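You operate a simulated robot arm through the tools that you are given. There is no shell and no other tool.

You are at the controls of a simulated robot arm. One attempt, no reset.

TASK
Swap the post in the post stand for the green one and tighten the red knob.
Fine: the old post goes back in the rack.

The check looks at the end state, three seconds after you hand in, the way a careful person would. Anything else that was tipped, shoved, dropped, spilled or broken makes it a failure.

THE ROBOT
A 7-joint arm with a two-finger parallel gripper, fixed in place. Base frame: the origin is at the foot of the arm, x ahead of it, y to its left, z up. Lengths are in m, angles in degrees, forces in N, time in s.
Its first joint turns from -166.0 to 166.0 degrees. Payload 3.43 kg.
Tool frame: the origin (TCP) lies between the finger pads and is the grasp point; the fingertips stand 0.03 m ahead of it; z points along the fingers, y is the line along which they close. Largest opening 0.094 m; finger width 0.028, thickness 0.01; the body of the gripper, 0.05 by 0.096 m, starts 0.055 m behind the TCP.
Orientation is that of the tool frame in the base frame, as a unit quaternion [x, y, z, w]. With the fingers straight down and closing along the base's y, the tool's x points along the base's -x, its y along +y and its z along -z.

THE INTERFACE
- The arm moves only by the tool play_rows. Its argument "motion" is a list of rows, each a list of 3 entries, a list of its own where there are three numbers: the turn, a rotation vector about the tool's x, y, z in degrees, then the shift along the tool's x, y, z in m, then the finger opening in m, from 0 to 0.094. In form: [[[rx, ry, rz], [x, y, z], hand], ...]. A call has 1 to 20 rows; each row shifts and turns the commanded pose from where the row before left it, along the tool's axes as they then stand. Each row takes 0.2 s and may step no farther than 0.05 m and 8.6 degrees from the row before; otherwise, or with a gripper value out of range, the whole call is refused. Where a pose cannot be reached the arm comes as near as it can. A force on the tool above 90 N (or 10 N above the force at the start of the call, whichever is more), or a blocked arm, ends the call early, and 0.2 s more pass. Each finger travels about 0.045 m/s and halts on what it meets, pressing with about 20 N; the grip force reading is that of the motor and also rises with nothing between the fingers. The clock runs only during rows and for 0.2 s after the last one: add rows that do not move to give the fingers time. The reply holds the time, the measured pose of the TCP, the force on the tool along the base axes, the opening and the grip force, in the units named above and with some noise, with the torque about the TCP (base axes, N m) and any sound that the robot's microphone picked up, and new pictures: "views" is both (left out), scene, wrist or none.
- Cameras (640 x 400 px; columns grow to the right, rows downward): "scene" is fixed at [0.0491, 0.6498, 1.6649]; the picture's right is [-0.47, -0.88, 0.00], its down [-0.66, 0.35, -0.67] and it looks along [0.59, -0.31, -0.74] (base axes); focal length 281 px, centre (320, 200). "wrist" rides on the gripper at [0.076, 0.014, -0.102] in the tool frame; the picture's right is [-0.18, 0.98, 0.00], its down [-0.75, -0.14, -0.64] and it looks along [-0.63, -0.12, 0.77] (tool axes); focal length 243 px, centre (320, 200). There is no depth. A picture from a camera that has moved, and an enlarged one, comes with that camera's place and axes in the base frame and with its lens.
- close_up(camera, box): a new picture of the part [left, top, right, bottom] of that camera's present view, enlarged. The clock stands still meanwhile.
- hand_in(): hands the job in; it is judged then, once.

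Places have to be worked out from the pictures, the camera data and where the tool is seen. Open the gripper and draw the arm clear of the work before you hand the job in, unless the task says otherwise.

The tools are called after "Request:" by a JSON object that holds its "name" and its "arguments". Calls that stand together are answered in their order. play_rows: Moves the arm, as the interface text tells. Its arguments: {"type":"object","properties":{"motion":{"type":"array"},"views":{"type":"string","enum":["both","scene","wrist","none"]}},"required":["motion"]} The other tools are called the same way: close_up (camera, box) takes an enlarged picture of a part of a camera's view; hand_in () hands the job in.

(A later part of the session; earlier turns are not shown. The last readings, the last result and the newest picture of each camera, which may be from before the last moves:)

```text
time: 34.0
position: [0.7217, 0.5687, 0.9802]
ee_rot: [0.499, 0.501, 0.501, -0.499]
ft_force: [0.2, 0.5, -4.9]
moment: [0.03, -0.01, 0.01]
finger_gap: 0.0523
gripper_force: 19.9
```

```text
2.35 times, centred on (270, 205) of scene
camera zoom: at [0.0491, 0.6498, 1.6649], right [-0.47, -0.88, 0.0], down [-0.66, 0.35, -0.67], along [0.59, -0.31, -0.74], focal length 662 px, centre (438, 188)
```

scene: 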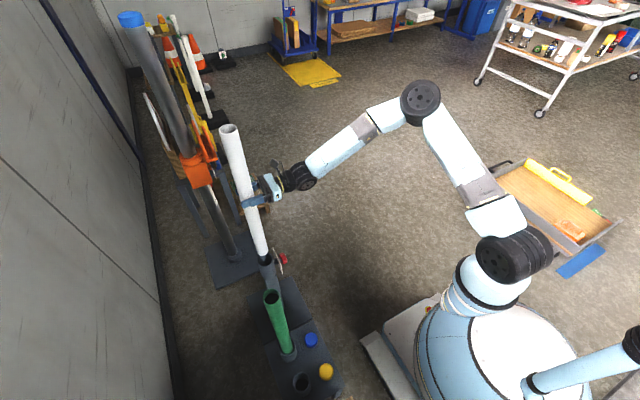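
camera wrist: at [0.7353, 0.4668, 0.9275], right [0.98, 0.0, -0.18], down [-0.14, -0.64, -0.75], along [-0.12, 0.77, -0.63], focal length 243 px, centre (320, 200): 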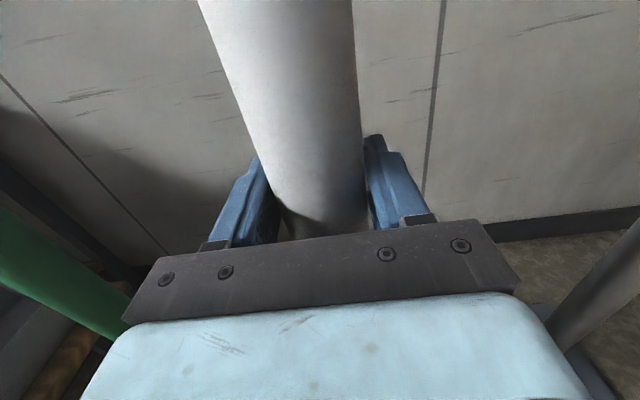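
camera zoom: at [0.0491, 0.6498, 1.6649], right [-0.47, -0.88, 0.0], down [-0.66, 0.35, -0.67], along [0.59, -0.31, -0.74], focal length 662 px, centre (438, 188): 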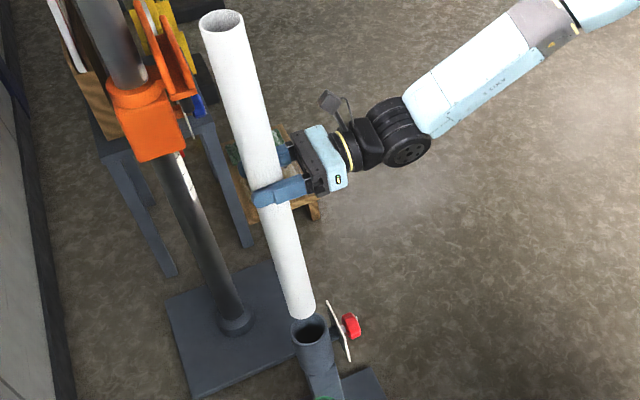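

The post bottom is out, at about z 0.63 (TCP 0.355 above it, 0.62 m long overall), and the socket centre is about (0.719, 0.569). I raise slightly, retreat to y≈0.44, and carry it in -x past the green post to line up with the empty rack hole.

Request:
{"name": "play_rows", "arguments": {"motion": [[[0, 0, 0], [0.02, 0, 0], 0.03], [[0, 0, 0], [0, 0, -0.02], 0.03], [[0, 0, 0], [0, 0, -0.03], 0.03], [[0, 0, 0], [0, 0, -0.03], 0.03], [[0, 0, 0], [0, 0, -0.03], 0.03], [[0, 0, 0], [0, 0, -0.02], 0.03], [[0, 0, 0], [0, -0.02, 0], 0.03], [[0, 0, 0], [0, -0.035, 0], 0.03], [[0, 0, 0], [0, -0.035, 0], 0.03], [[0, 0, 0], [0, -0.035, 0], 0.03], [[0, 0, 0], [0, -0.035, 0], 0.03], [[0, 0, 0], [0, -0.035, 0], 0.03], [[0, 0, 0], [0, -0.025, 0], 0.03], [[0, 0, 0], [0, 0, 0], 0.03]]}}

```text
time: 37.0
position: [0.5009, 0.4391, 0.9991]
ee_rot: [0.499, 0.501, 0.501, -0.499]
ft_force: [0.3, -0.5, -6.3]
moment: [-0.01, -0.01, -0.03]
finger_gap: 0.0523
gripper_force: 20.0
camera wrist: at [0.514, 0.3366, 1.0766], right [0.98, 0.0, -0.18], down [-0.14, -0.64, -0.75], along [-0.12, 0.77, -0.63], focal length 243 px, centre (320, 200)
```

scene: 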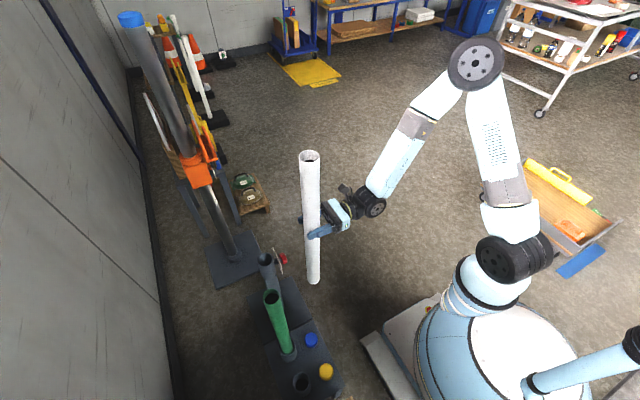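
wrist: 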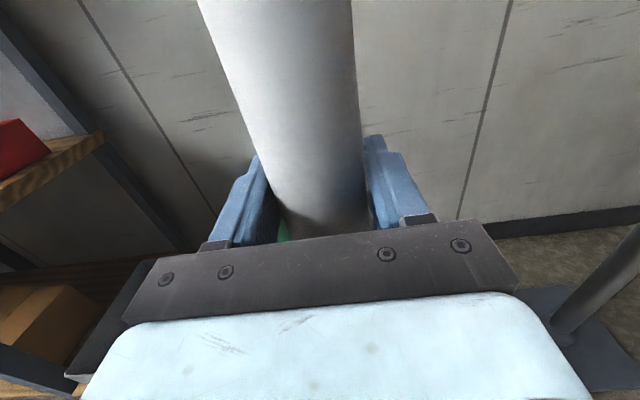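

There's a table or shelf left of the rack at low x (an edge near x≈0.13, z≈0.44). I'll move farther in -x in stages to check clearance.

Request:
{"name": "play_rows", "arguments": {"motion": [[[0, 0, 0], [0, -0.035, 0], 0.03], [[0, 0, 0], [0, -0.035, 0], 0.03], [[0, 0, 0], [0, -0.03, 0], 0.03], [[0, 0, 0], [0, -0.02, 0], 0.03], [[0, 0, 0], [0, 0, 0], 0.03]]}}

Request:
{"name": "close_up", "arguments": {"camera": "wrist", "box": [0, 0, 260, 400]}}

Request:
{"name": "close_up", "arguments": {"camera": "scene", "box": [230, 280, 400, 400]}}

```text
time: 38.2
position: [0.4053, 0.4635, 0.9986]
ee_rot: [0.5, 0.5, 0.501, -0.499]
ft_force: [0.0, 0.6, -6.5]
moment: [0.02, 0.03, -0.02]
finger_gap: 0.0524
gripper_force: 19.3
out of reach, approached as far as the arm can: row 3, 4
camera wrist: at [0.4191, 0.3607, 1.0759], right [0.98, 0.0, -0.18], down [-0.14, -0.64, -0.75], along [-0.12, 0.77, -0.63], focal length 243 px, centre (320, 200)
```

scene: 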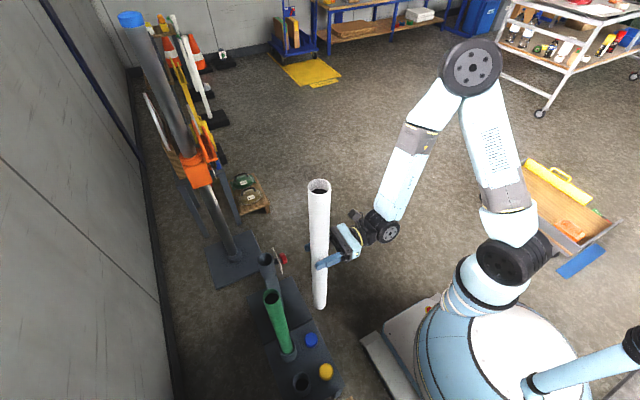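
wrist: 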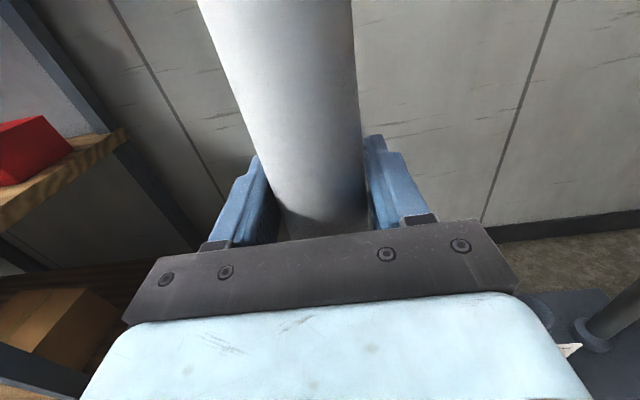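

```text
1.00 times, centred on (130, 200) of wrist (not enlarged: the box is as wide or as high as the picture)
camera zoom: at [0.4191, 0.3607, 1.0759], right [0.98, 0.0, -0.18], down [-0.14, -0.64, -0.75], along [-0.12, 0.77, -0.63], focal length 243 px, centre (510, 200)
```

zoom: 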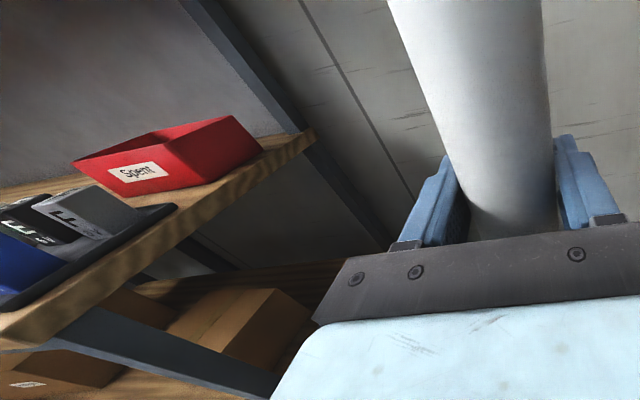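

```text
3.33 times, centred on (315, 340) of scene
camera zoom: at [0.0491, 0.6498, 1.6649], right [-0.47, -0.88, 0.0], down [-0.66, 0.35, -0.67], along [0.59, -0.31, -0.74], focal length 938 px, centre (337, -267)
```

zoom: 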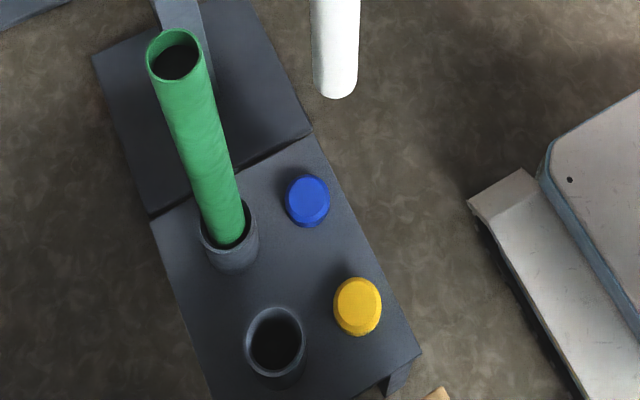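

This is the inner reach limit with the tool pointing +y. Yawing the hand about the vertical post axis by 30 degrees moves the wrist outward, so I do that in place.

Request:
{"name": "play_rows", "arguments": {"motion": [[[6, 0, 0], [0, 0, 0], 0.03], [[6, 0, 0], [0, 0, 0], 0.03], [[6, 0, 0], [0, 0, 0], 0.03], [[6, 0, 0], [0, 0, 0], 0.03], [[6, 0, 0], [0, 0, 0], 0.03], [[0, 0, 0], [0, 0, 0], 0.03]]}}

```text
time: 39.6
position: [0.4042, 0.4632, 0.9986]
ee_rot: [0.354, 0.613, 0.355, -0.611]
ft_force: [0.5, 0.1, -6.6]
moment: [-0.04, 0.01, 0.02]
finger_gap: 0.0521
gripper_force: 19.5
camera wrist: at [0.4682, 0.3815, 1.0766], right [0.85, 0.49, -0.18], down [0.2, -0.63, -0.75], along [-0.48, 0.6, -0.63], focal length 243 px, centre (320, 200)
```

scene: 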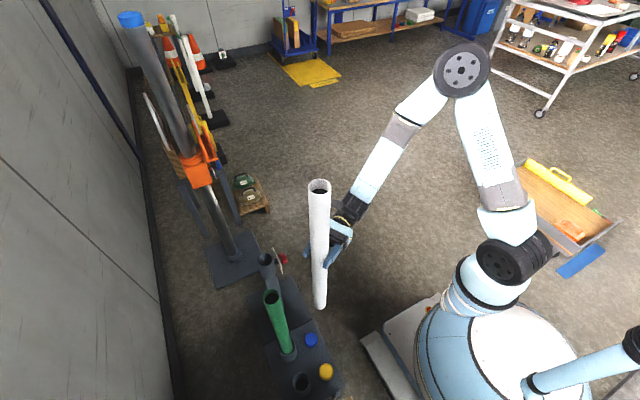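
wrist: 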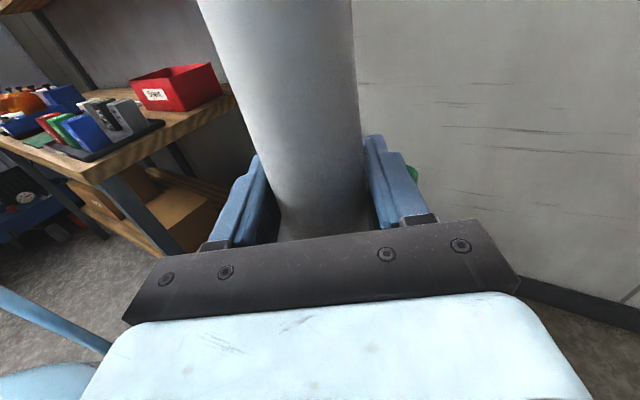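

The yaw worked and the hand is back in reach. I estimate the empty rack hole at about (0.262, 0.621) with its rim at z≈0.39. I carry the post diagonally to above it, which passes about 10 cm from the green post's axis.

Request:
{"name": "play_rows", "arguments": {"motion": [[[0, 0, 0], [0, -0.0045, 0.018], 0.03], [[0, 0, 0], [0, -0.0065, 0.03], 0.03], [[0, 0, 0], [0, -0.0065, 0.03], 0.03], [[0, 0, 0], [0, -0.0065, 0.03], 0.03], [[0, 0, 0], [0, -0.0065, 0.03], 0.03], [[0, 0, 0], [0, -0.0065, 0.03], 0.03], [[0, 0, 0], [0, -0.0065, 0.03], 0.03], [[0, 0, 0], [0, -0.001, 0.01], 0.03], [[0, 0, 0], [0, 0, 0], 0.03]]}}

Request:
{"name": "close_up", "arguments": {"camera": "scene", "box": [230, 280, 400, 400]}}

```text
time: 41.6
position: [0.2621, 0.6214, 0.9992]
ee_rot: [0.352, 0.614, 0.353, -0.612]
ft_force: [0.1, 0.5, -5.9]
moment: [-0.01, 0.01, 0.04]
finger_gap: 0.0524
gripper_force: 20.3
camera wrist: at [0.3256, 0.54, 1.0761], right [0.85, 0.49, -0.18], down [0.2, -0.63, -0.75], along [-0.48, 0.61, -0.63], focal length 243 px, centre (320, 200)
```

scene: 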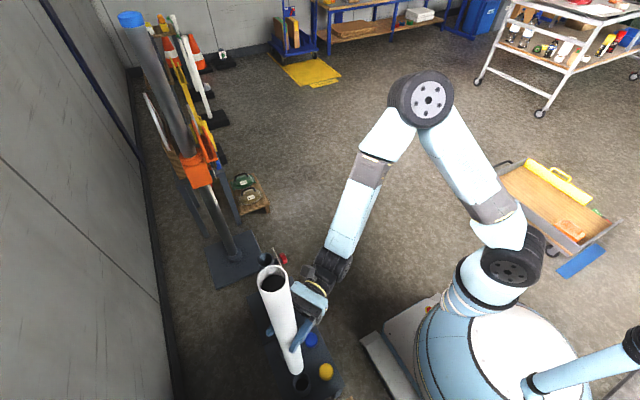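
wrist: 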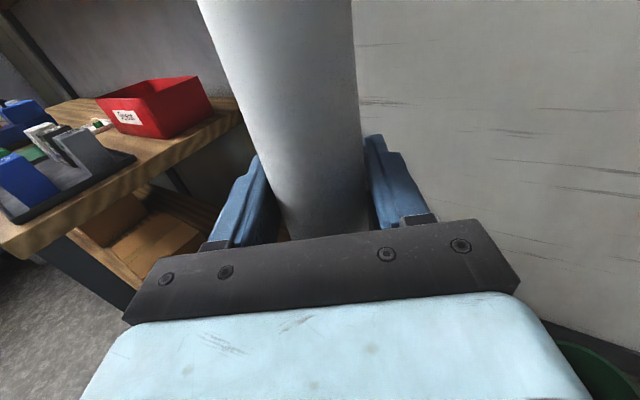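

```text
3.33 times, centred on (315, 340) of scene
camera zoom: at [0.0491, 0.6498, 1.6649], right [-0.47, -0.88, 0.0], down [-0.66, 0.35, -0.67], along [0.59, -0.31, -0.74], focal length 938 px, centre (337, -267)
```

zoom: 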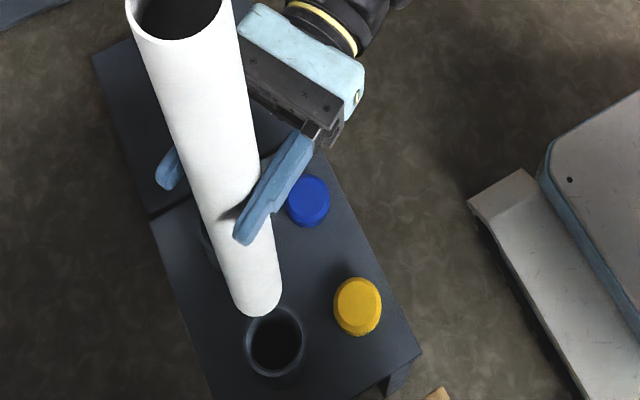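

Projecting the known post bottom matches the picture to within about 2 px. With the same projection the hole centre refines to about (0.267, 0.615). I shift slightly and lower until the post bottom is about 5 cm above the rim, then check again.

Request:
{"name": "play_rows", "arguments": {"motion": [[[0, 0, 0], [0, 0.0015, -0.0082], 0.03], [[0, 0, 0], [-0.02, 0, 0], 0.03], [[0, 0, 0], [-0.03, 0, 0], 0.03], [[0, 0, 0], [-0.03, 0, 0], 0.03], [[0, 0, 0], [-0.03, 0, 0], 0.03], [[0, 0, 0], [-0.03, 0, 0], 0.03], [[0, 0, 0], [-0.03, 0, 0], 0.03], [[0, 0, 0], [-0.02, 0, 0], 0.03], [[0, 0, 0], [0, 0, 0], 0.03]]}}

Request:
{"name": "close_up", "arguments": {"camera": "scene", "box": [260, 340, 340, 400]}}

```text
time: 43.6
position: [0.2693, 0.6145, 0.8081]
ee_rot: [0.353, 0.614, 0.355, -0.61]
ft_force: [0.7, 0.1, -5.1]
moment: [-0.01, -0.02, -0.03]
finger_gap: 0.0521
gripper_force: 19.8
camera wrist: at [0.3311, 0.5328, 0.8857], right [0.85, 0.49, -0.18], down [0.2, -0.63, -0.75], along [-0.48, 0.61, -0.63], focal length 243 px, centre (320, 200)
```

scene: 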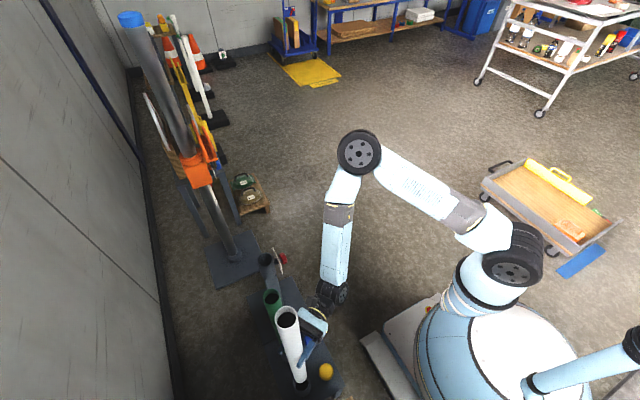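
wrist: 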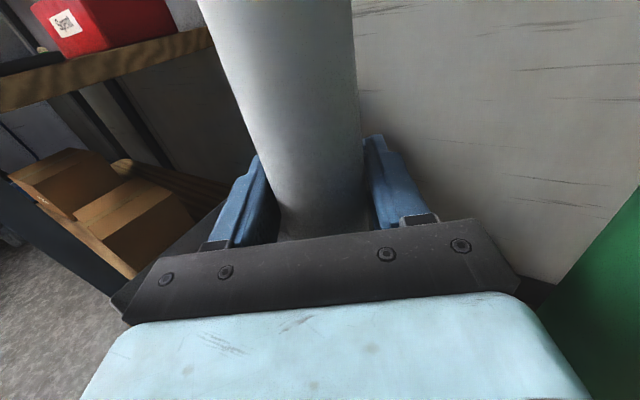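

```text
6.67 times, centred on (300, 370) of scene
camera zoom: at [0.0491, 0.6498, 1.6649], right [-0.47, -0.88, 0.0], down [-0.66, 0.35, -0.67], along [0.59, -0.31, -0.74], focal length 1875 px, centre (453, -933)
```

zoom: 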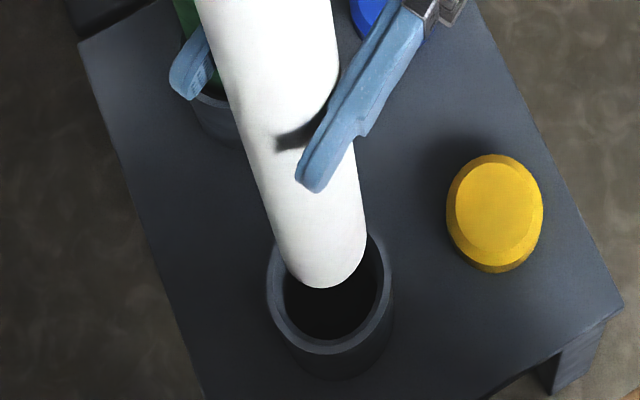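

The post bottom appears slightly up-image of the hole centre. I'll zoom in further to measure both ellipses precisely.

Request:
{"name": "close_up", "arguments": {"camera": "scene", "box": [285, 365, 325, 390]}}

```text
16.00 times, centred on (305, 378) of scene
camera zoom: at [0.0491, 0.6498, 1.6649], right [-0.47, -0.88, 0.0], down [-0.66, 0.35, -0.67], along [0.59, -0.31, -0.74], focal length 4500 px, centre (560, -2640)
```

zoom: 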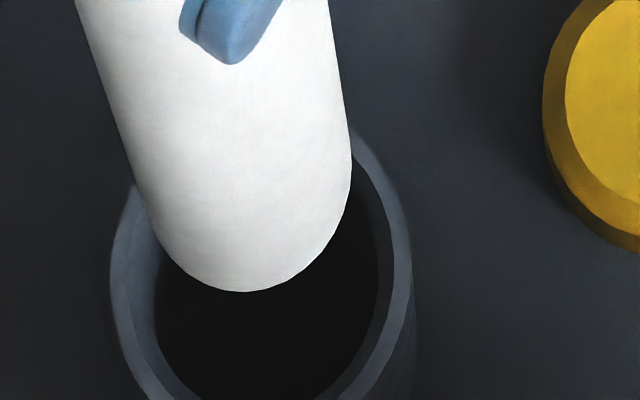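

Measured on the ellipses, the bottom will land about 1 cm too far in +x. I shift (-0.0106, +0.0029) and lower to just above the rim, then recheck.

Request:
{"name": "play_rows", "arguments": {"motion": [[[0, 0, 0], [0, -0.0077, 0.0078], 0.03], [[0, 0, 0], [-0.02, 0, 0], 0.03], [[0, 0, 0], [-0.02, 0, 0], 0.03], [[0, 0, 0], [-0.01, 0, 0], 0.03], [[0, 0, 0], [0, 0, 0], 0.03]], "views": "scene"}}

Request:
{"name": "close_up", "arguments": {"camera": "scene", "box": [285, 365, 325, 390]}}

Request:
{"name": "close_up", "arguments": {"camera": "scene", "box": [275, 350, 339, 400]}}

```text
time: 44.8
position: [0.2582, 0.6188, 0.7581]
ee_rot: [0.354, 0.613, 0.355, -0.611]
ft_force: [0.2, -0.5, -5.7]
moment: [0.0, -0.01, 0.01]
finger_gap: 0.0523
gripper_force: 20.3
```

scene: 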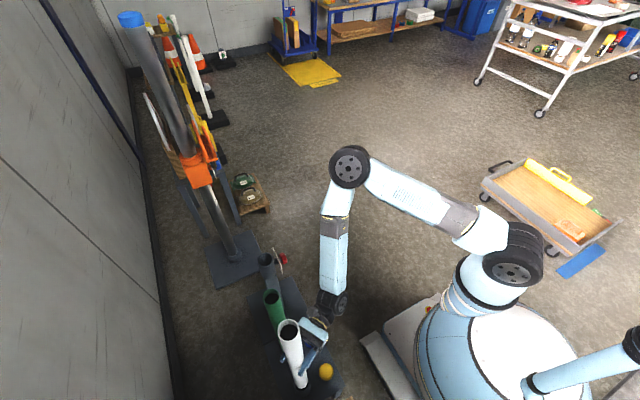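

```text
16.00 times, centred on (305, 378) of scene
camera zoom: at [0.0491, 0.6498, 1.6649], right [-0.47, -0.88, 0.0], down [-0.66, 0.35, -0.67], along [0.59, -0.31, -0.74], focal length 4500 px, centre (560, -2640)
```

zoom: 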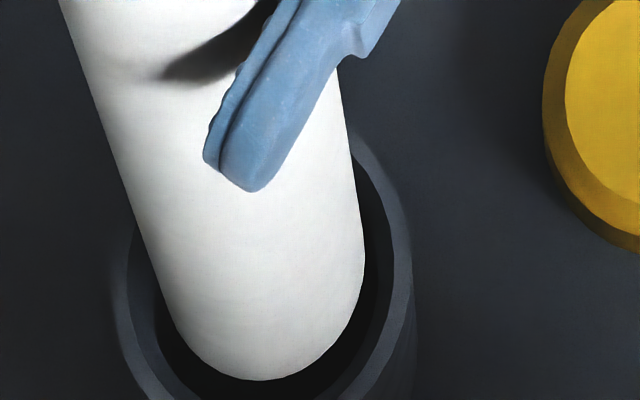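

```text
8.00 times, centred on (307, 375) of scene
camera zoom: at [0.0491, 0.6498, 1.6649], right [-0.47, -0.88, 0.0], down [-0.66, 0.35, -0.67], along [0.59, -0.31, -0.74], focal length 2250 px, centre (424, -1200)
```

zoom: 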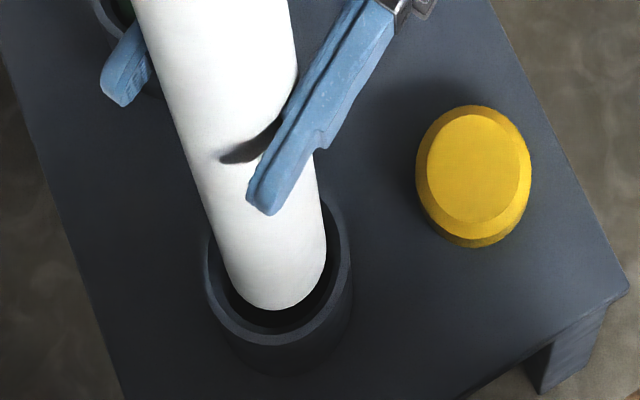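

The bottom is now nearly concentric with the hole. I make a 2 mm correction and lower gently in 1 cm steps, watching the force.

Request:
{"name": "play_rows", "arguments": {"motion": [[[0, 0, 0], [0, -0.0012, 0.0013], 0.03], [[0, 0, 0], [-0.01, 0, 0], 0.03], [[0, 0, 0], [-0.01, 0, 0], 0.03], [[0, 0, 0], [-0.01, 0, 0], 0.03], [[0, 0, 0], [-0.01, 0, 0], 0.03], [[0, 0, 0], [0, 0, 0], 0.03]], "views": "scene"}}

Request:
{"name": "close_up", "arguments": {"camera": "scene", "box": [285, 365, 325, 390]}}

```text
time: 46.2
position: [0.2572, 0.6189, 0.7191]
ee_rot: [0.353, 0.614, 0.354, -0.611]
ft_force: [-0.3, -0.3, -6.0]
moment: [-0.01, 0.02, 0.03]
finger_gap: 0.0523
gripper_force: 19.8
```

scene: 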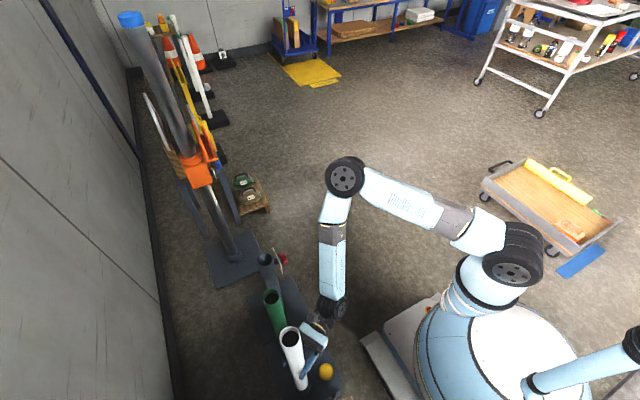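

```text
16.00 times, centred on (305, 378) of scene
camera zoom: at [0.0491, 0.6498, 1.6649], right [-0.47, -0.88, 0.0], down [-0.66, 0.35, -0.67], along [0.59, -0.31, -0.74], focal length 4500 px, centre (560, -2640)
```

zoom: 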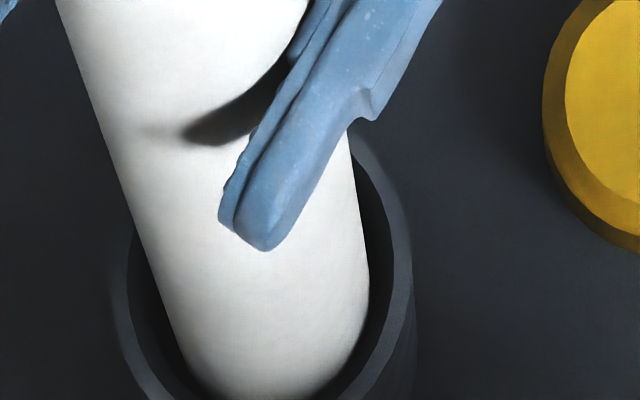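

No contact force, and the bottom edge is now entering the socket. I continue lowering in small steps.

Request:
{"name": "play_rows", "arguments": {"motion": [[[0, 0, 0], [-0.01, 0, 0], 0.03], [[0, 0, 0], [-0.01, 0, 0], 0.03], [[0, 0, 0], [-0.01, 0, 0], 0.03], [[0, 0, 0], [-0.01, 0, 0], 0.03], [[0, 0, 0], [-0.01, 0, 0], 0.03], [[0, 0, 0], [0, 0, 0], 0.03]], "views": "scene"}}

Request:
{"name": "close_up", "arguments": {"camera": "scene", "box": [265, 310, 345, 400]}}

```text
time: 47.6
position: [0.2575, 0.6181, 0.6685]
ee_rot: [0.354, 0.613, 0.355, -0.611]
ft_force: [-0.6, 1.0, -5.5]
moment: [0.01, -0.01, -0.02]
finger_gap: 0.0523
gripper_force: 20.5
```

scene: 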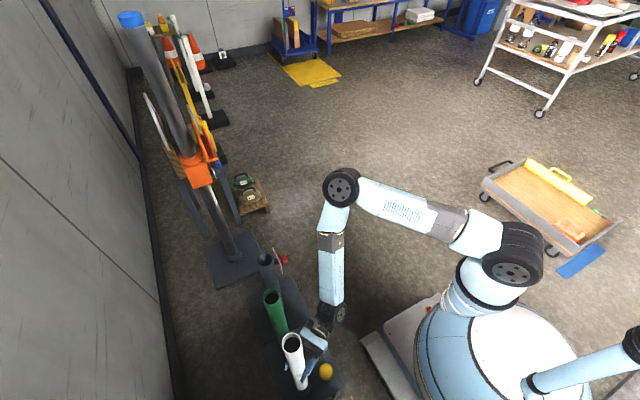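

```text
4.44 times, centred on (305, 355) of scene
camera zoom: at [0.0491, 0.6498, 1.6649], right [-0.47, -0.88, 0.0], down [-0.66, 0.35, -0.67], along [0.59, -0.31, -0.74], focal length 1250 px, centre (387, -489)
```

zoom: 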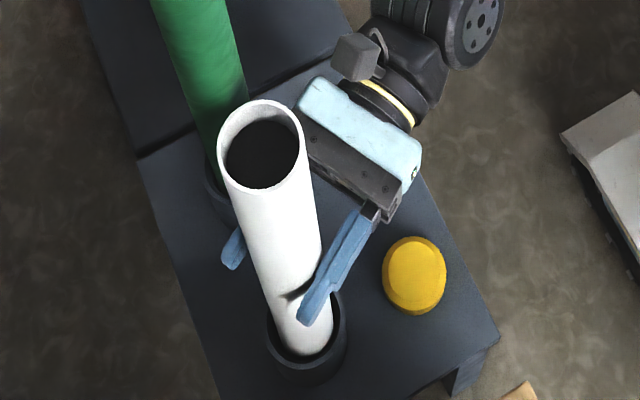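

The post is inside the hole with no load. I lower the remaining ~4 cm in finer steps until it seats.

Request:
{"name": "play_rows", "arguments": {"motion": [[[0, 0, 0], [-0.01, 0, 0], 0.03], [[0, 0, 0], [-0.01, 0, 0], 0.03], [[0, 0, 0], [-0.01, 0, 0], 0.03], [[0, 0, 0], [-0.004, 0, 0], 0.03], [[0, 0, 0], [0, 0, 0], 0.03]], "views": "none"}}

Request:
{"name": "play_rows", "arguments": {"motion": [[[0, 0, 0], [-0.003, 0, 0], 0.03], [[0, 0, 0], [-0.003, 0, 0], 0.03], [[0, 0, 0], [0, 0, 0], 0.03]], "views": "none"}}

```text
time: 48.8
position: [0.2559, 0.6196, 0.6356]
ee_rot: [0.354, 0.612, 0.355, -0.612]
ft_force: [0.5, 0.6, 14.1]
moment: [0.13, 0.04, 0.0]
finger_gap: 0.0526
gripper_force: 19.9
```

```text
time: 49.6
position: [0.2576, 0.6183, 0.6298]
ee_rot: [0.353, 0.613, 0.355, -0.611]
ft_force: [1.2, 0.2, 13.7]
moment: [-0.09, -0.07, 0.01]
finger_gap: 0.0525
gripper_force: 19.6
```

The force went to +14 N, so the post has seated and then slipped slightly in the grip. I open the fingers and look before withdrawing.

Request:
{"name": "play_rows", "arguments": {"motion": [[[0, 0, 0], [0, 0, 0], 0.06], [[0, 0, 0], [0, 0, 0], 0.094], [[0, 0, 0], [0, 0, 0], 0.094], [[0, 0, 0], [0, 0, 0], 0.094], [[0, 0, 0], [0, 0, 0], 0.094]]}}

Request:
{"name": "close_up", "arguments": {"camera": "scene", "box": [240, 280, 360, 400]}}

```text
time: 50.8
position: [0.2569, 0.6184, 0.6289]
ee_rot: [0.353, 0.613, 0.355, -0.611]
ft_force: [0.8, 0.3, 0.2]
moment: [0.0, 0.0, 0.0]
finger_gap: 0.0941
gripper_force: 0.0
camera wrist: at [0.3199, 0.5363, 0.7063], right [0.85, 0.49, -0.18], down [0.2, -0.63, -0.75], along [-0.48, 0.61, -0.63], focal length 243 px, centre (320, 200)
```

scene: 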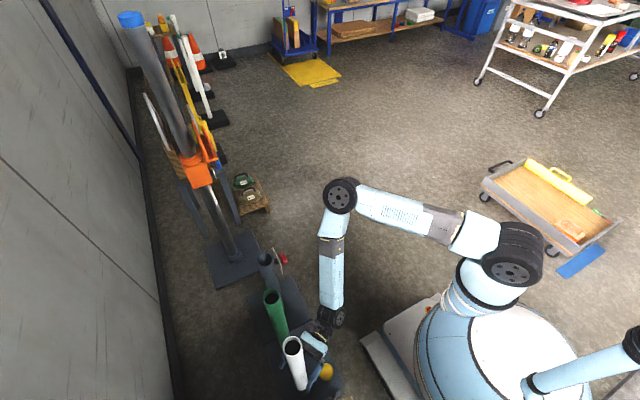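
wrist: 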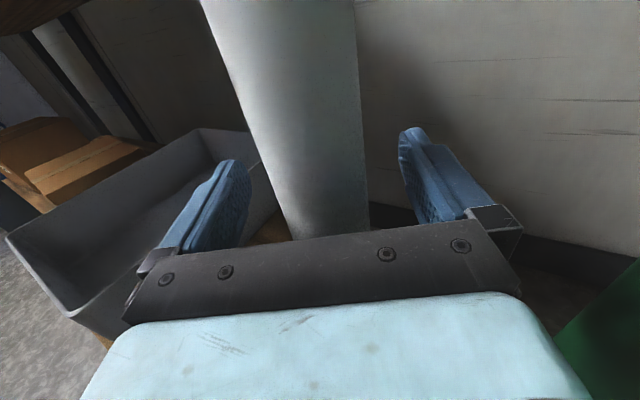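

```text
3.33 times, centred on (300, 340) of scene
camera zoom: at [0.0491, 0.6498, 1.6649], right [-0.47, -0.88, 0.0], down [-0.66, 0.35, -0.67], along [0.59, -0.31, -0.74], focal length 938 px, centre (387, -267)
```

zoom: 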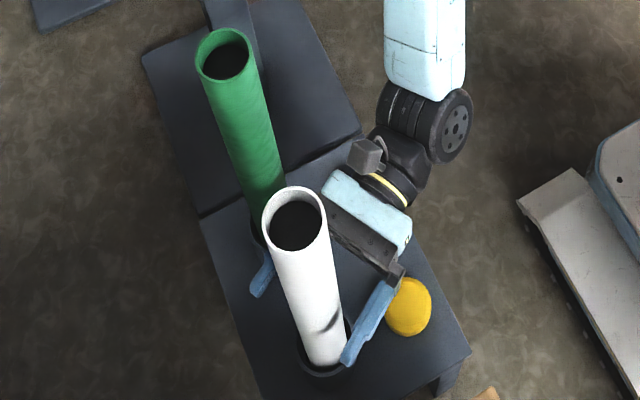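

The white post stands freely in its rack hole next to the green one. I withdraw straight back along the tool axis, then sidestep to line up on the green post with the same hand orientation.

Request:
{"name": "play_rows", "arguments": {"motion": [[[0, 0, 0], [0, 0, -0.03], 0.094], [[0, 0, 0], [0, 0, -0.04], 0.094], [[0, 0, 0], [0, 0, -0.045], 0.094], [[0, 0, 0], [0, 0, -0.045], 0.094], [[0, 0, 0], [0, 0.0321, -0.0179], 0.094], [[0, 0, 0], [0, 0.0321, -0.0179], 0.094], [[0, 0, 0], [0, 0.0321, -0.0179], 0.094], [[0, 0, 0], [0, 0.0321, -0.0179], 0.094], [[0, 0, 0], [0, 0, 0], 0.094]]}}

Request:
{"name": "close_up", "arguments": {"camera": "scene", "box": [240, 280, 360, 400]}}

```text
time: 52.8
position: [0.4836, 0.4816, 0.6302]
ee_rot: [0.354, 0.613, 0.355, -0.611]
ft_force: [-0.4, -0.2, 0.3]
moment: [-0.01, -0.04, 0.03]
finger_gap: 0.0941
gripper_force: 0.1
camera wrist: at [0.5466, 0.3997, 0.7069], right [0.85, 0.49, -0.18], down [0.2, -0.63, -0.75], along [-0.48, 0.61, -0.63], focal length 243 px, centre (320, 200)
```

scene: 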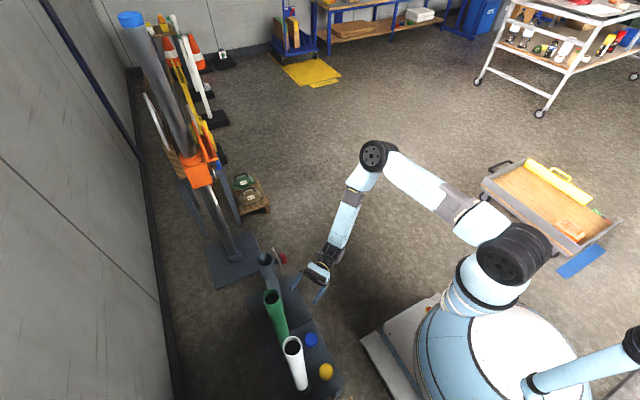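
wrist: 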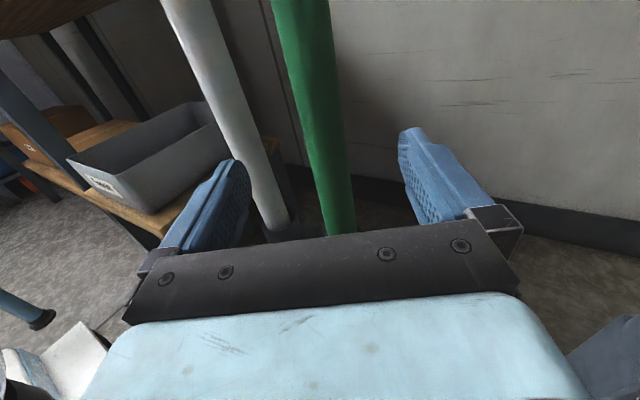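

```text
3.33 times, centred on (300, 340) of scene
camera zoom: at [0.0491, 0.6498, 1.6649], right [-0.47, -0.88, 0.0], down [-0.66, 0.35, -0.67], along [0.59, -0.31, -0.74], focal length 938 px, centre (387, -267)
```

zoom: 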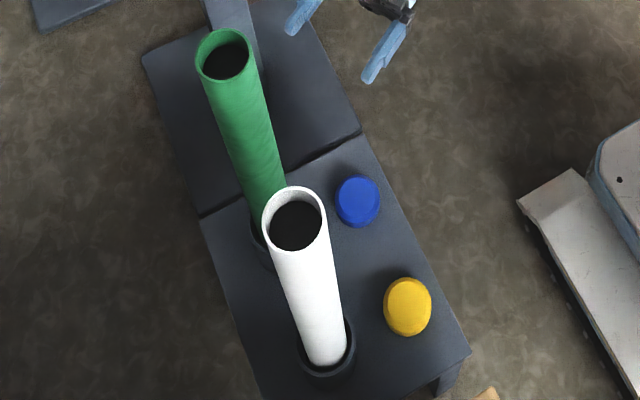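

The white post is seated with the rack undisturbed. The green post appears about 4 mm left of my centreline, so I correct for that, advance 0.16 m, and close.

Request:
{"name": "play_rows", "arguments": {"motion": [[[0, 0, 0], [0, -0.004, 0.03], 0.094], [[0, 0, 0], [0, 0, 0.04], 0.094], [[0, 0, 0], [0, 0, 0.04], 0.094], [[0, 0, 0], [0, 0, 0.03], 0.094], [[0, 0, 0], [0, 0, 0.02], 0.094], [[0, 0, 0], [0, 0, 0], 0.094]]}}

Request:
{"name": "play_rows", "arguments": {"motion": [[[0, 0, 0], [0, 0, 0], 0.03], [[0, 0, 0], [0, 0, 0], 0.03], [[0, 0, 0], [0, 0, 0], 0.03], [[0, 0, 0], [0, 0, 0], 0.03], [[0, 0, 0], [0, 0, 0], 0.03], [[0, 0, 0], [0, 0, 0], 0.03]]}}

Request:
{"name": "close_up", "arguments": {"camera": "scene", "box": [240, 270, 360, 400]}}

```text
time: 54.2
position: [0.4002, 0.6186, 0.6294]
ee_rot: [0.353, 0.614, 0.354, -0.611]
ft_force: [-0.3, -0.7, -0.2]
moment: [0.03, -0.02, 0.0]
finger_gap: 0.094
gripper_force: 0.1
camera wrist: at [0.4638, 0.5365, 0.7066], right [0.85, 0.49, -0.18], down [0.2, -0.63, -0.75], along [-0.48, 0.61, -0.63], focal length 243 px, centre (320, 200)
```

scene: 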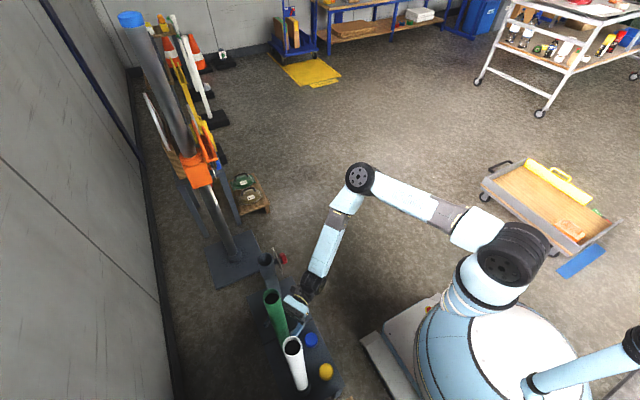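
wrist: 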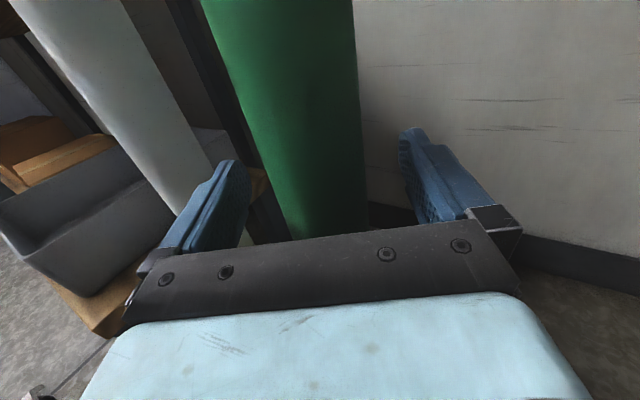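

```text
time: 55.6
position: [0.4011, 0.6188, 0.6287]
ee_rot: [0.353, 0.614, 0.354, -0.611]
ft_force: [0.4, 0.7, 0.6]
moment: [-0.07, 0.07, 0.01]
finger_gap: 0.0519
gripper_force: 20.0
camera wrist: at [0.464, 0.5363, 0.7066], right [0.85, 0.49, -0.18], down [0.2, -0.63, -0.75], along [-0.48, 0.61, -0.63], focal length 243 px, centre (320, 200)
```

scene: 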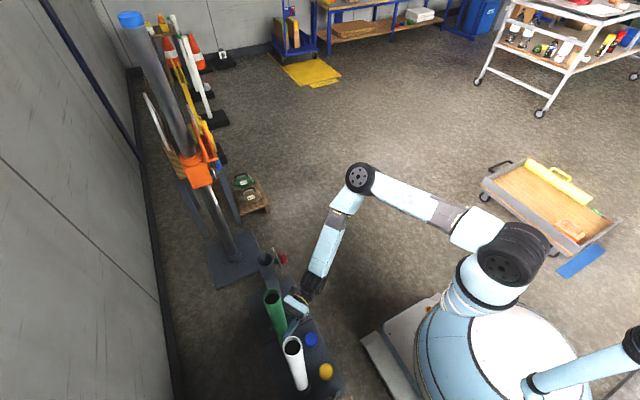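
wrist: 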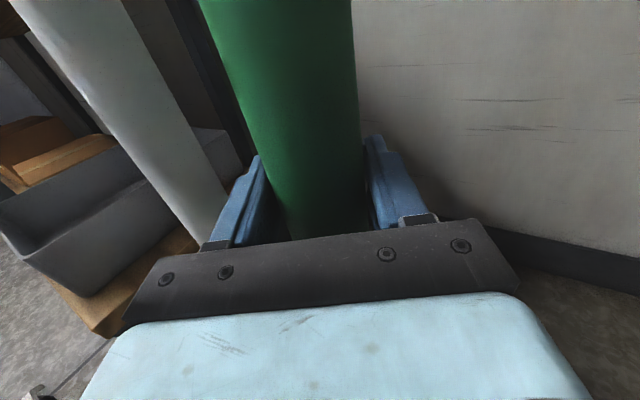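

```text
3.08 times, centred on (300, 335) of scene
camera zoom: at [0.0491, 0.6498, 1.6649], right [-0.47, -0.88, 0.0], down [-0.66, 0.35, -0.67], along [0.59, -0.31, -0.74], focal length 865 px, centre (382, -215)
```

zoom: 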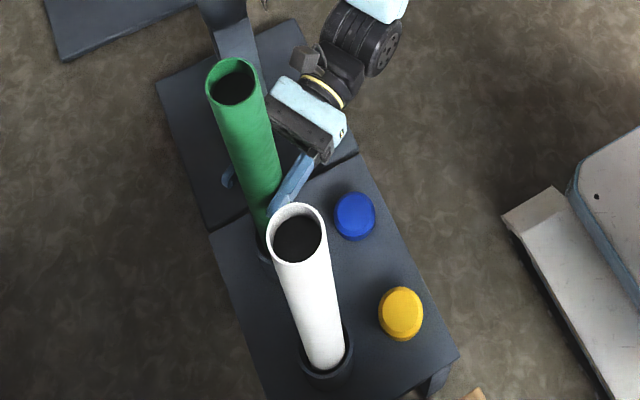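

The green post is gripped. I lift slowly, checking for free sliding.

Request:
{"name": "play_rows", "arguments": {"motion": [[[0, 0, 0], [0.005, 0, 0], 0.03], [[0, 0, 0], [0.01, 0, 0], 0.03], [[0, 0, 0], [0.015, 0, 0], 0.03], [[0, 0, 0], [0.02, 0, 0], 0.03], [[0, 0, 0], [0, 0, 0], 0.03]], "views": "none"}}

Request:
{"name": "play_rows", "arguments": {"motion": [[[0, 0, 0], [0.02, 0, 0], 0.03], [[0, 0, 0], [0.02, 0, 0], 0.03], [[0, 0, 0], [0.02, 0, 0], 0.03], [[0, 0, 0], [0.02, 0, 0], 0.03], [[0, 0, 0], [0.02, 0, 0], 0.03], [[0, 0, 0], [0.03, 0, 0], 0.03], [[0, 0, 0], [0.03, 0, 0], 0.03], [[0, 0, 0], [0.03, 0, 0], 0.03], [[0, 0, 0], [0.03, 0, 0], 0.03], [[0, 0, 0], [0.03, 0, 0], 0.03], [[0, 0, 0], [0.03, 0, 0], 0.03], [[0, 0, 0], [0.03, 0, 0], 0.03], [[0, 0, 0], [0.01, 0, 0], 0.03], [[0, 0, 0], [0, 0, 0], 0.03]]}}

Request:
{"name": "close_up", "arguments": {"camera": "scene", "box": [220, 230, 340, 400]}}

```text
time: 56.8
position: [0.4013, 0.6196, 0.6791]
ee_rot: [0.353, 0.614, 0.354, -0.61]
ft_force: [0.9, -0.6, -5.2]
moment: [0.02, 0.02, 0.03]
finger_gap: 0.0515
gripper_force: 20.0
```

```text
time: 59.8
position: [0.399, 0.6174, 0.9993]
ee_rot: [0.353, 0.614, 0.354, -0.611]
ft_force: [-0.4, -0.2, -6.0]
moment: [-0.05, 0.01, 0.01]
finger_gap: 0.0517
gripper_force: 20.4
camera wrist: at [0.4626, 0.5368, 1.0764], right [0.85, 0.49, -0.18], down [0.2, -0.63, -0.75], along [-0.48, 0.6, -0.63], focal length 243 px, centre (320, 200)
```

scene: 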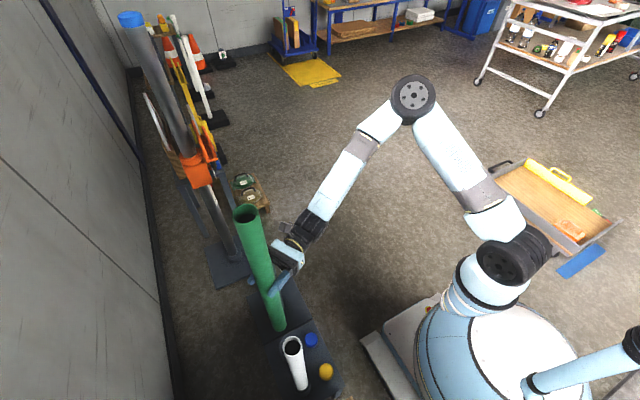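
wrist: 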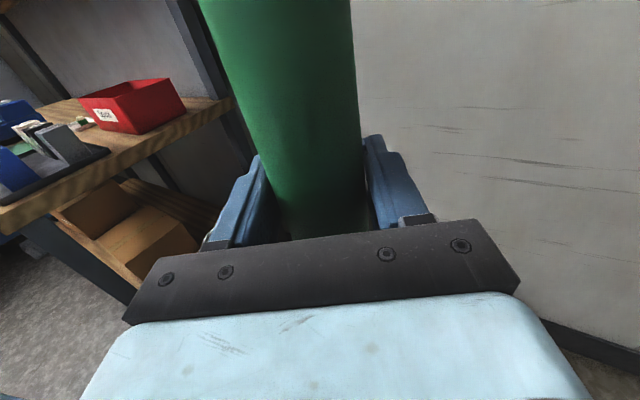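

```text
2.35 times, centred on (280, 315) of scene
camera zoom: at [0.0491, 0.6498, 1.6649], right [-0.47, -0.88, 0.0], down [-0.66, 0.35, -0.67], along [0.59, -0.31, -0.74], focal length 662 px, centre (414, -71)
```

zoom: 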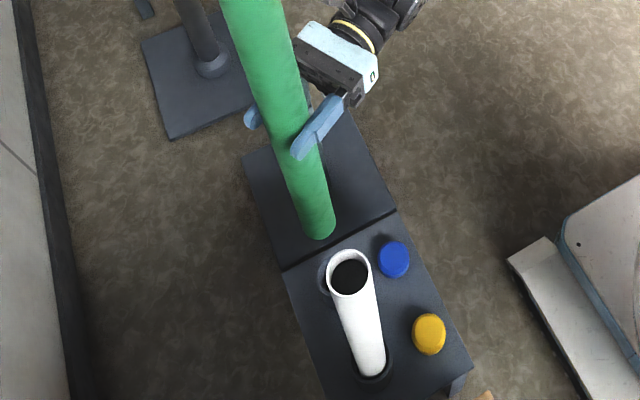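

The green post is clear at z 1.0 with its bottom at about 0.65. I rotate the hand back 30 degrees about the post, then traverse to above the stand socket.

Request:
{"name": "play_rows", "arguments": {"motion": [[[-6, 0, 0], [0, 0, 0], 0.03], [[-6, 0, 0], [0, 0, 0], 0.03], [[-6, 0, 0], [0, 0, 0], 0.03], [[-6, 0, 0], [0, 0, 0], 0.03], [[-6, 0, 0], [0, 0, 0], 0.03], [[0, 0, 0], [0, 0.02, 0], 0.03], [[0, 0, 0], [0, 0.035, -0.006], 0.03], [[0, 0, 0], [0, 0.035, -0.007], 0.03], [[0, 0, 0], [0, 0.035, -0.007], 0.03], [[0, 0, 0], [0, 0.035, -0.007], 0.03], [[0, 0, 0], [0, 0.035, -0.007], 0.03], [[0, 0, 0], [0, 0.035, -0.007], 0.03], [[0, 0, 0], [0, 0.035, -0.007], 0.03], [[0, 0, 0], [0, 0.035, 0], 0.03], [[0, 0, 0], [0, 0.018, 0], 0.03], [[0, 0, 0], [0, 0, 0], 0.03]]}}

Request:
{"name": "close_up", "arguments": {"camera": "scene", "box": [240, 230, 304, 280]}}

```text
time: 63.2
position: [0.7181, 0.5696, 0.9988]
ee_rot: [0.5, 0.501, 0.5, -0.499]
ft_force: [0.1, -0.1, -5.5]
moment: [0.0, 0.02, 0.01]
finger_gap: 0.0515
gripper_force: 19.3
camera wrist: at [0.7316, 0.4676, 1.0764], right [0.98, 0.0, -0.18], down [-0.14, -0.64, -0.75], along [-0.12, 0.77, -0.63], focal length 243 px, centre (320, 200)
```

scene: 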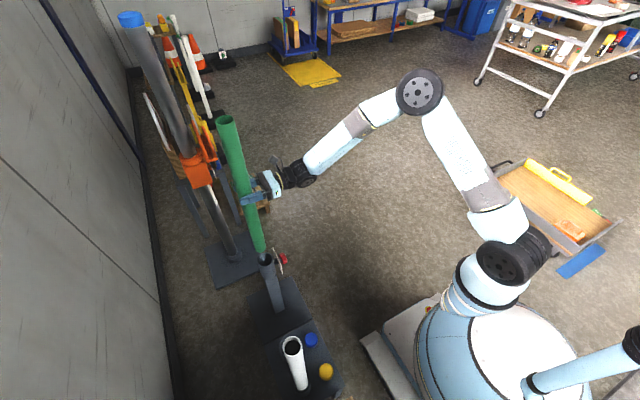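
wrist: 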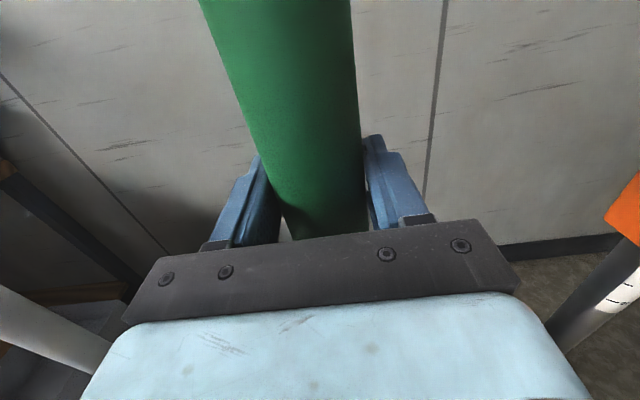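

```text
8.00 times, centred on (272, 255) of scene
camera zoom: at [0.0491, 0.6498, 1.6649], right [-0.47, -0.88, 0.0], down [-0.66, 0.35, -0.67], along [0.59, -0.31, -0.74], focal length 2250 px, centre (704, -240)
```

zoom: 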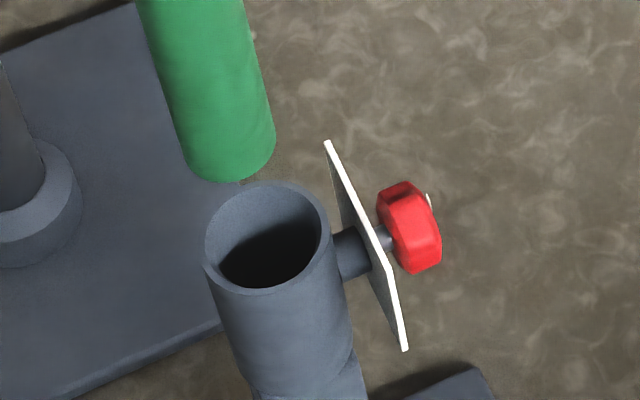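

The hand is roughly above the socket. I lower 5 cm, still above the rim, to reduce parallax and measure the alignment again.

Request:
{"name": "play_rows", "arguments": {"motion": [[[0, 0, 0], [-0.02, 0, 0], 0.03], [[0, 0, 0], [-0.02, 0, 0], 0.03], [[0, 0, 0], [-0.01, 0, 0], 0.03], [[0, 0, 0], [0, 0, 0], 0.03]], "views": "none"}}

Request:
{"name": "close_up", "arguments": {"camera": "scene", "box": [248, 240, 280, 265]}}

Request:
{"name": "close_up", "arguments": {"camera": "scene", "box": [240, 230, 304, 280]}}

```text
time: 64.2
position: [0.717, 0.5694, 0.9496]
ee_rot: [0.5, 0.5, 0.501, -0.499]
ft_force: [0.4, 0.4, -6.1]
moment: [0.02, 0.02, 0.02]
finger_gap: 0.0517
gripper_force: 20.0
```

```text
16.00 times, centred on (264, 252) of scene
camera zoom: at [0.0491, 0.6498, 1.6649], right [-0.47, -0.88, 0.0], down [-0.66, 0.35, -0.67], along [0.59, -0.31, -0.74], focal length 4500 px, centre (1216, -640)
```

zoom: 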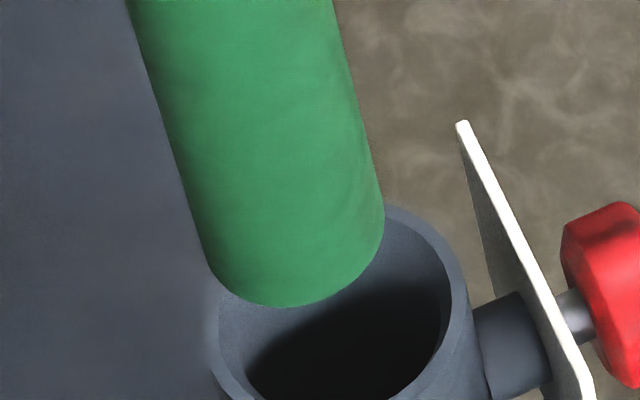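

```text
8.00 times, centred on (272, 255) of scene
camera zoom: at [0.0491, 0.6498, 1.6649], right [-0.47, -0.88, 0.0], down [-0.66, 0.35, -0.67], along [0.59, -0.31, -0.74], focal length 2250 px, centre (704, -240)
```

zoom: 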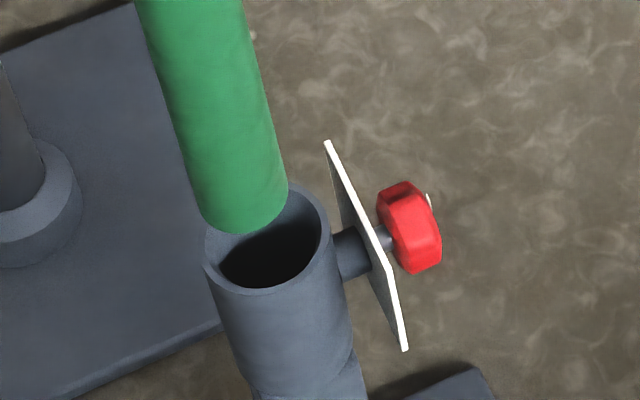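

Parallax analysis says the post is about 8 mm too far in +y, because it sits deeper in the fingers. X should be about 0.719, from where the white post was freely lifted. I shift (+2, -8) mm, lower 2.5 cm, and recheck.

Request:
{"name": "play_rows", "arguments": {"motion": [[[0, 0, 0], [0, 0.002, -0.008], 0.03], [[0, 0, 0], [-0.015, 0, 0], 0.03], [[0, 0, 0], [-0.01, 0, 0], 0.03], [[0, 0, 0], [0, 0, 0], 0.03]], "views": "wrist"}}

Request:
{"name": "close_up", "arguments": {"camera": "scene", "box": [248, 240, 280, 265]}}

Request:
{"name": "close_up", "arguments": {"camera": "scene", "box": [240, 230, 304, 280]}}

```text
time: 65.2
position: [0.7192, 0.5627, 0.9242]
ee_rot: [0.499, 0.501, 0.501, -0.499]
ft_force: [0.5, 0.2, -5.8]
moment: [0.02, -0.01, 0.01]
finger_gap: 0.0516
gripper_force: 20.1
camera wrist: at [0.7332, 0.4597, 1.0012], right [0.98, 0.0, -0.18], down [-0.14, -0.64, -0.75], along [-0.12, 0.77, -0.63], focal length 243 px, centre (320, 200)
```

wrist: 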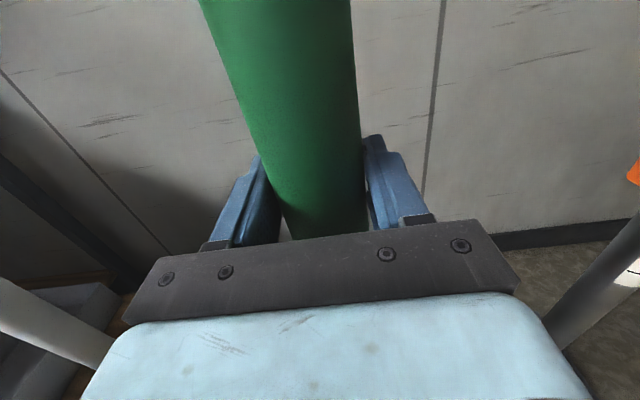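

```text
16.00 times, centred on (264, 252) of scene
camera zoom: at [0.0491, 0.6498, 1.6649], right [-0.47, -0.88, 0.0], down [-0.66, 0.35, -0.67], along [0.59, -0.31, -0.74], focal length 4500 px, centre (1216, -640)
```

zoom: 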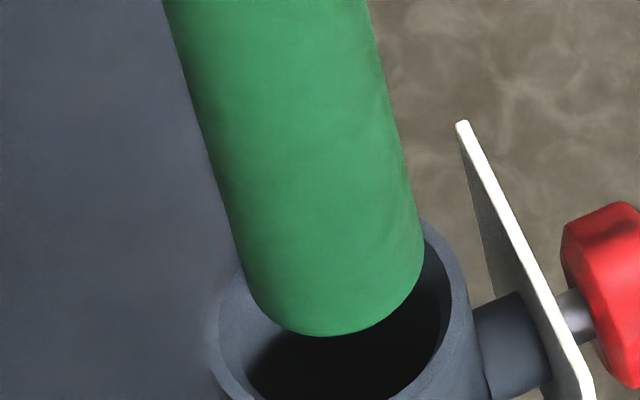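

```text
8.00 times, centred on (272, 255) of scene
camera zoom: at [0.0491, 0.6498, 1.6649], right [-0.47, -0.88, 0.0], down [-0.66, 0.35, -0.67], along [0.59, -0.31, -0.74], focal length 2250 px, centre (704, -240)
```

zoom: 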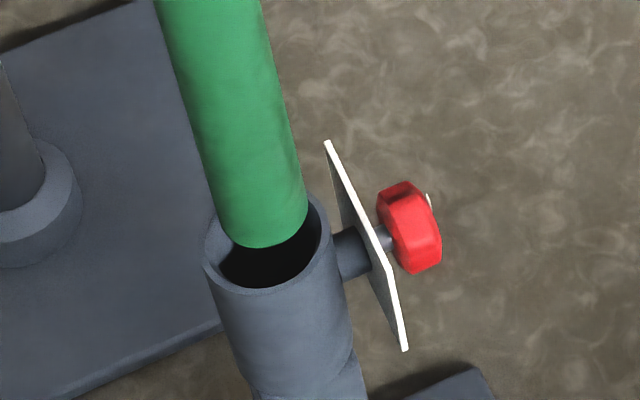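

With an expected 32 mm of drop remaining, the bottom will land within about 1 mm of the rim centre. I lower 4 cm in 1 cm steps and watch for contact.

Request:
{"name": "play_rows", "arguments": {"motion": [[[0, 0, 0], [-0.01, 0, 0], 0.03], [[0, 0, 0], [-0.01, 0, 0], 0.03], [[0, 0, 0], [0, 0, 0], 0.03]], "views": "none"}}

Request:
{"name": "close_up", "arguments": {"camera": "scene", "box": [248, 240, 280, 265]}}

```text
time: 66.0
position: [0.7198, 0.5616, 0.9053]
ee_rot: [0.499, 0.501, 0.501, -0.499]
ft_force: [-0.6, -0.4, -5.8]
moment: [-0.01, 0.01, 0.02]
finger_gap: 0.0516
gripper_force: 19.8
```

```text
16.00 times, centred on (264, 252) of scene
camera zoom: at [0.0491, 0.6498, 1.6649], right [-0.47, -0.88, 0.0], down [-0.66, 0.35, -0.67], along [0.59, -0.31, -0.74], focal length 4500 px, centre (1216, -640)
```

zoom: 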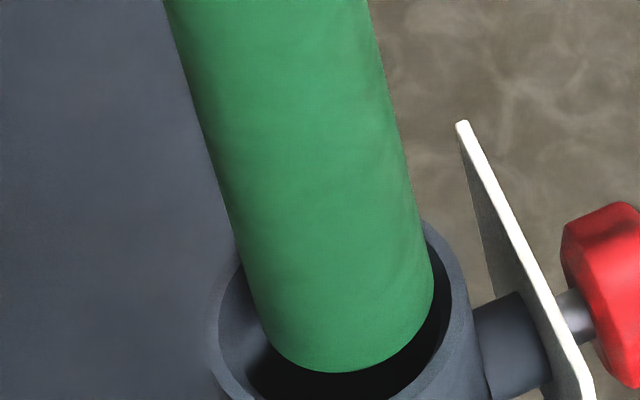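

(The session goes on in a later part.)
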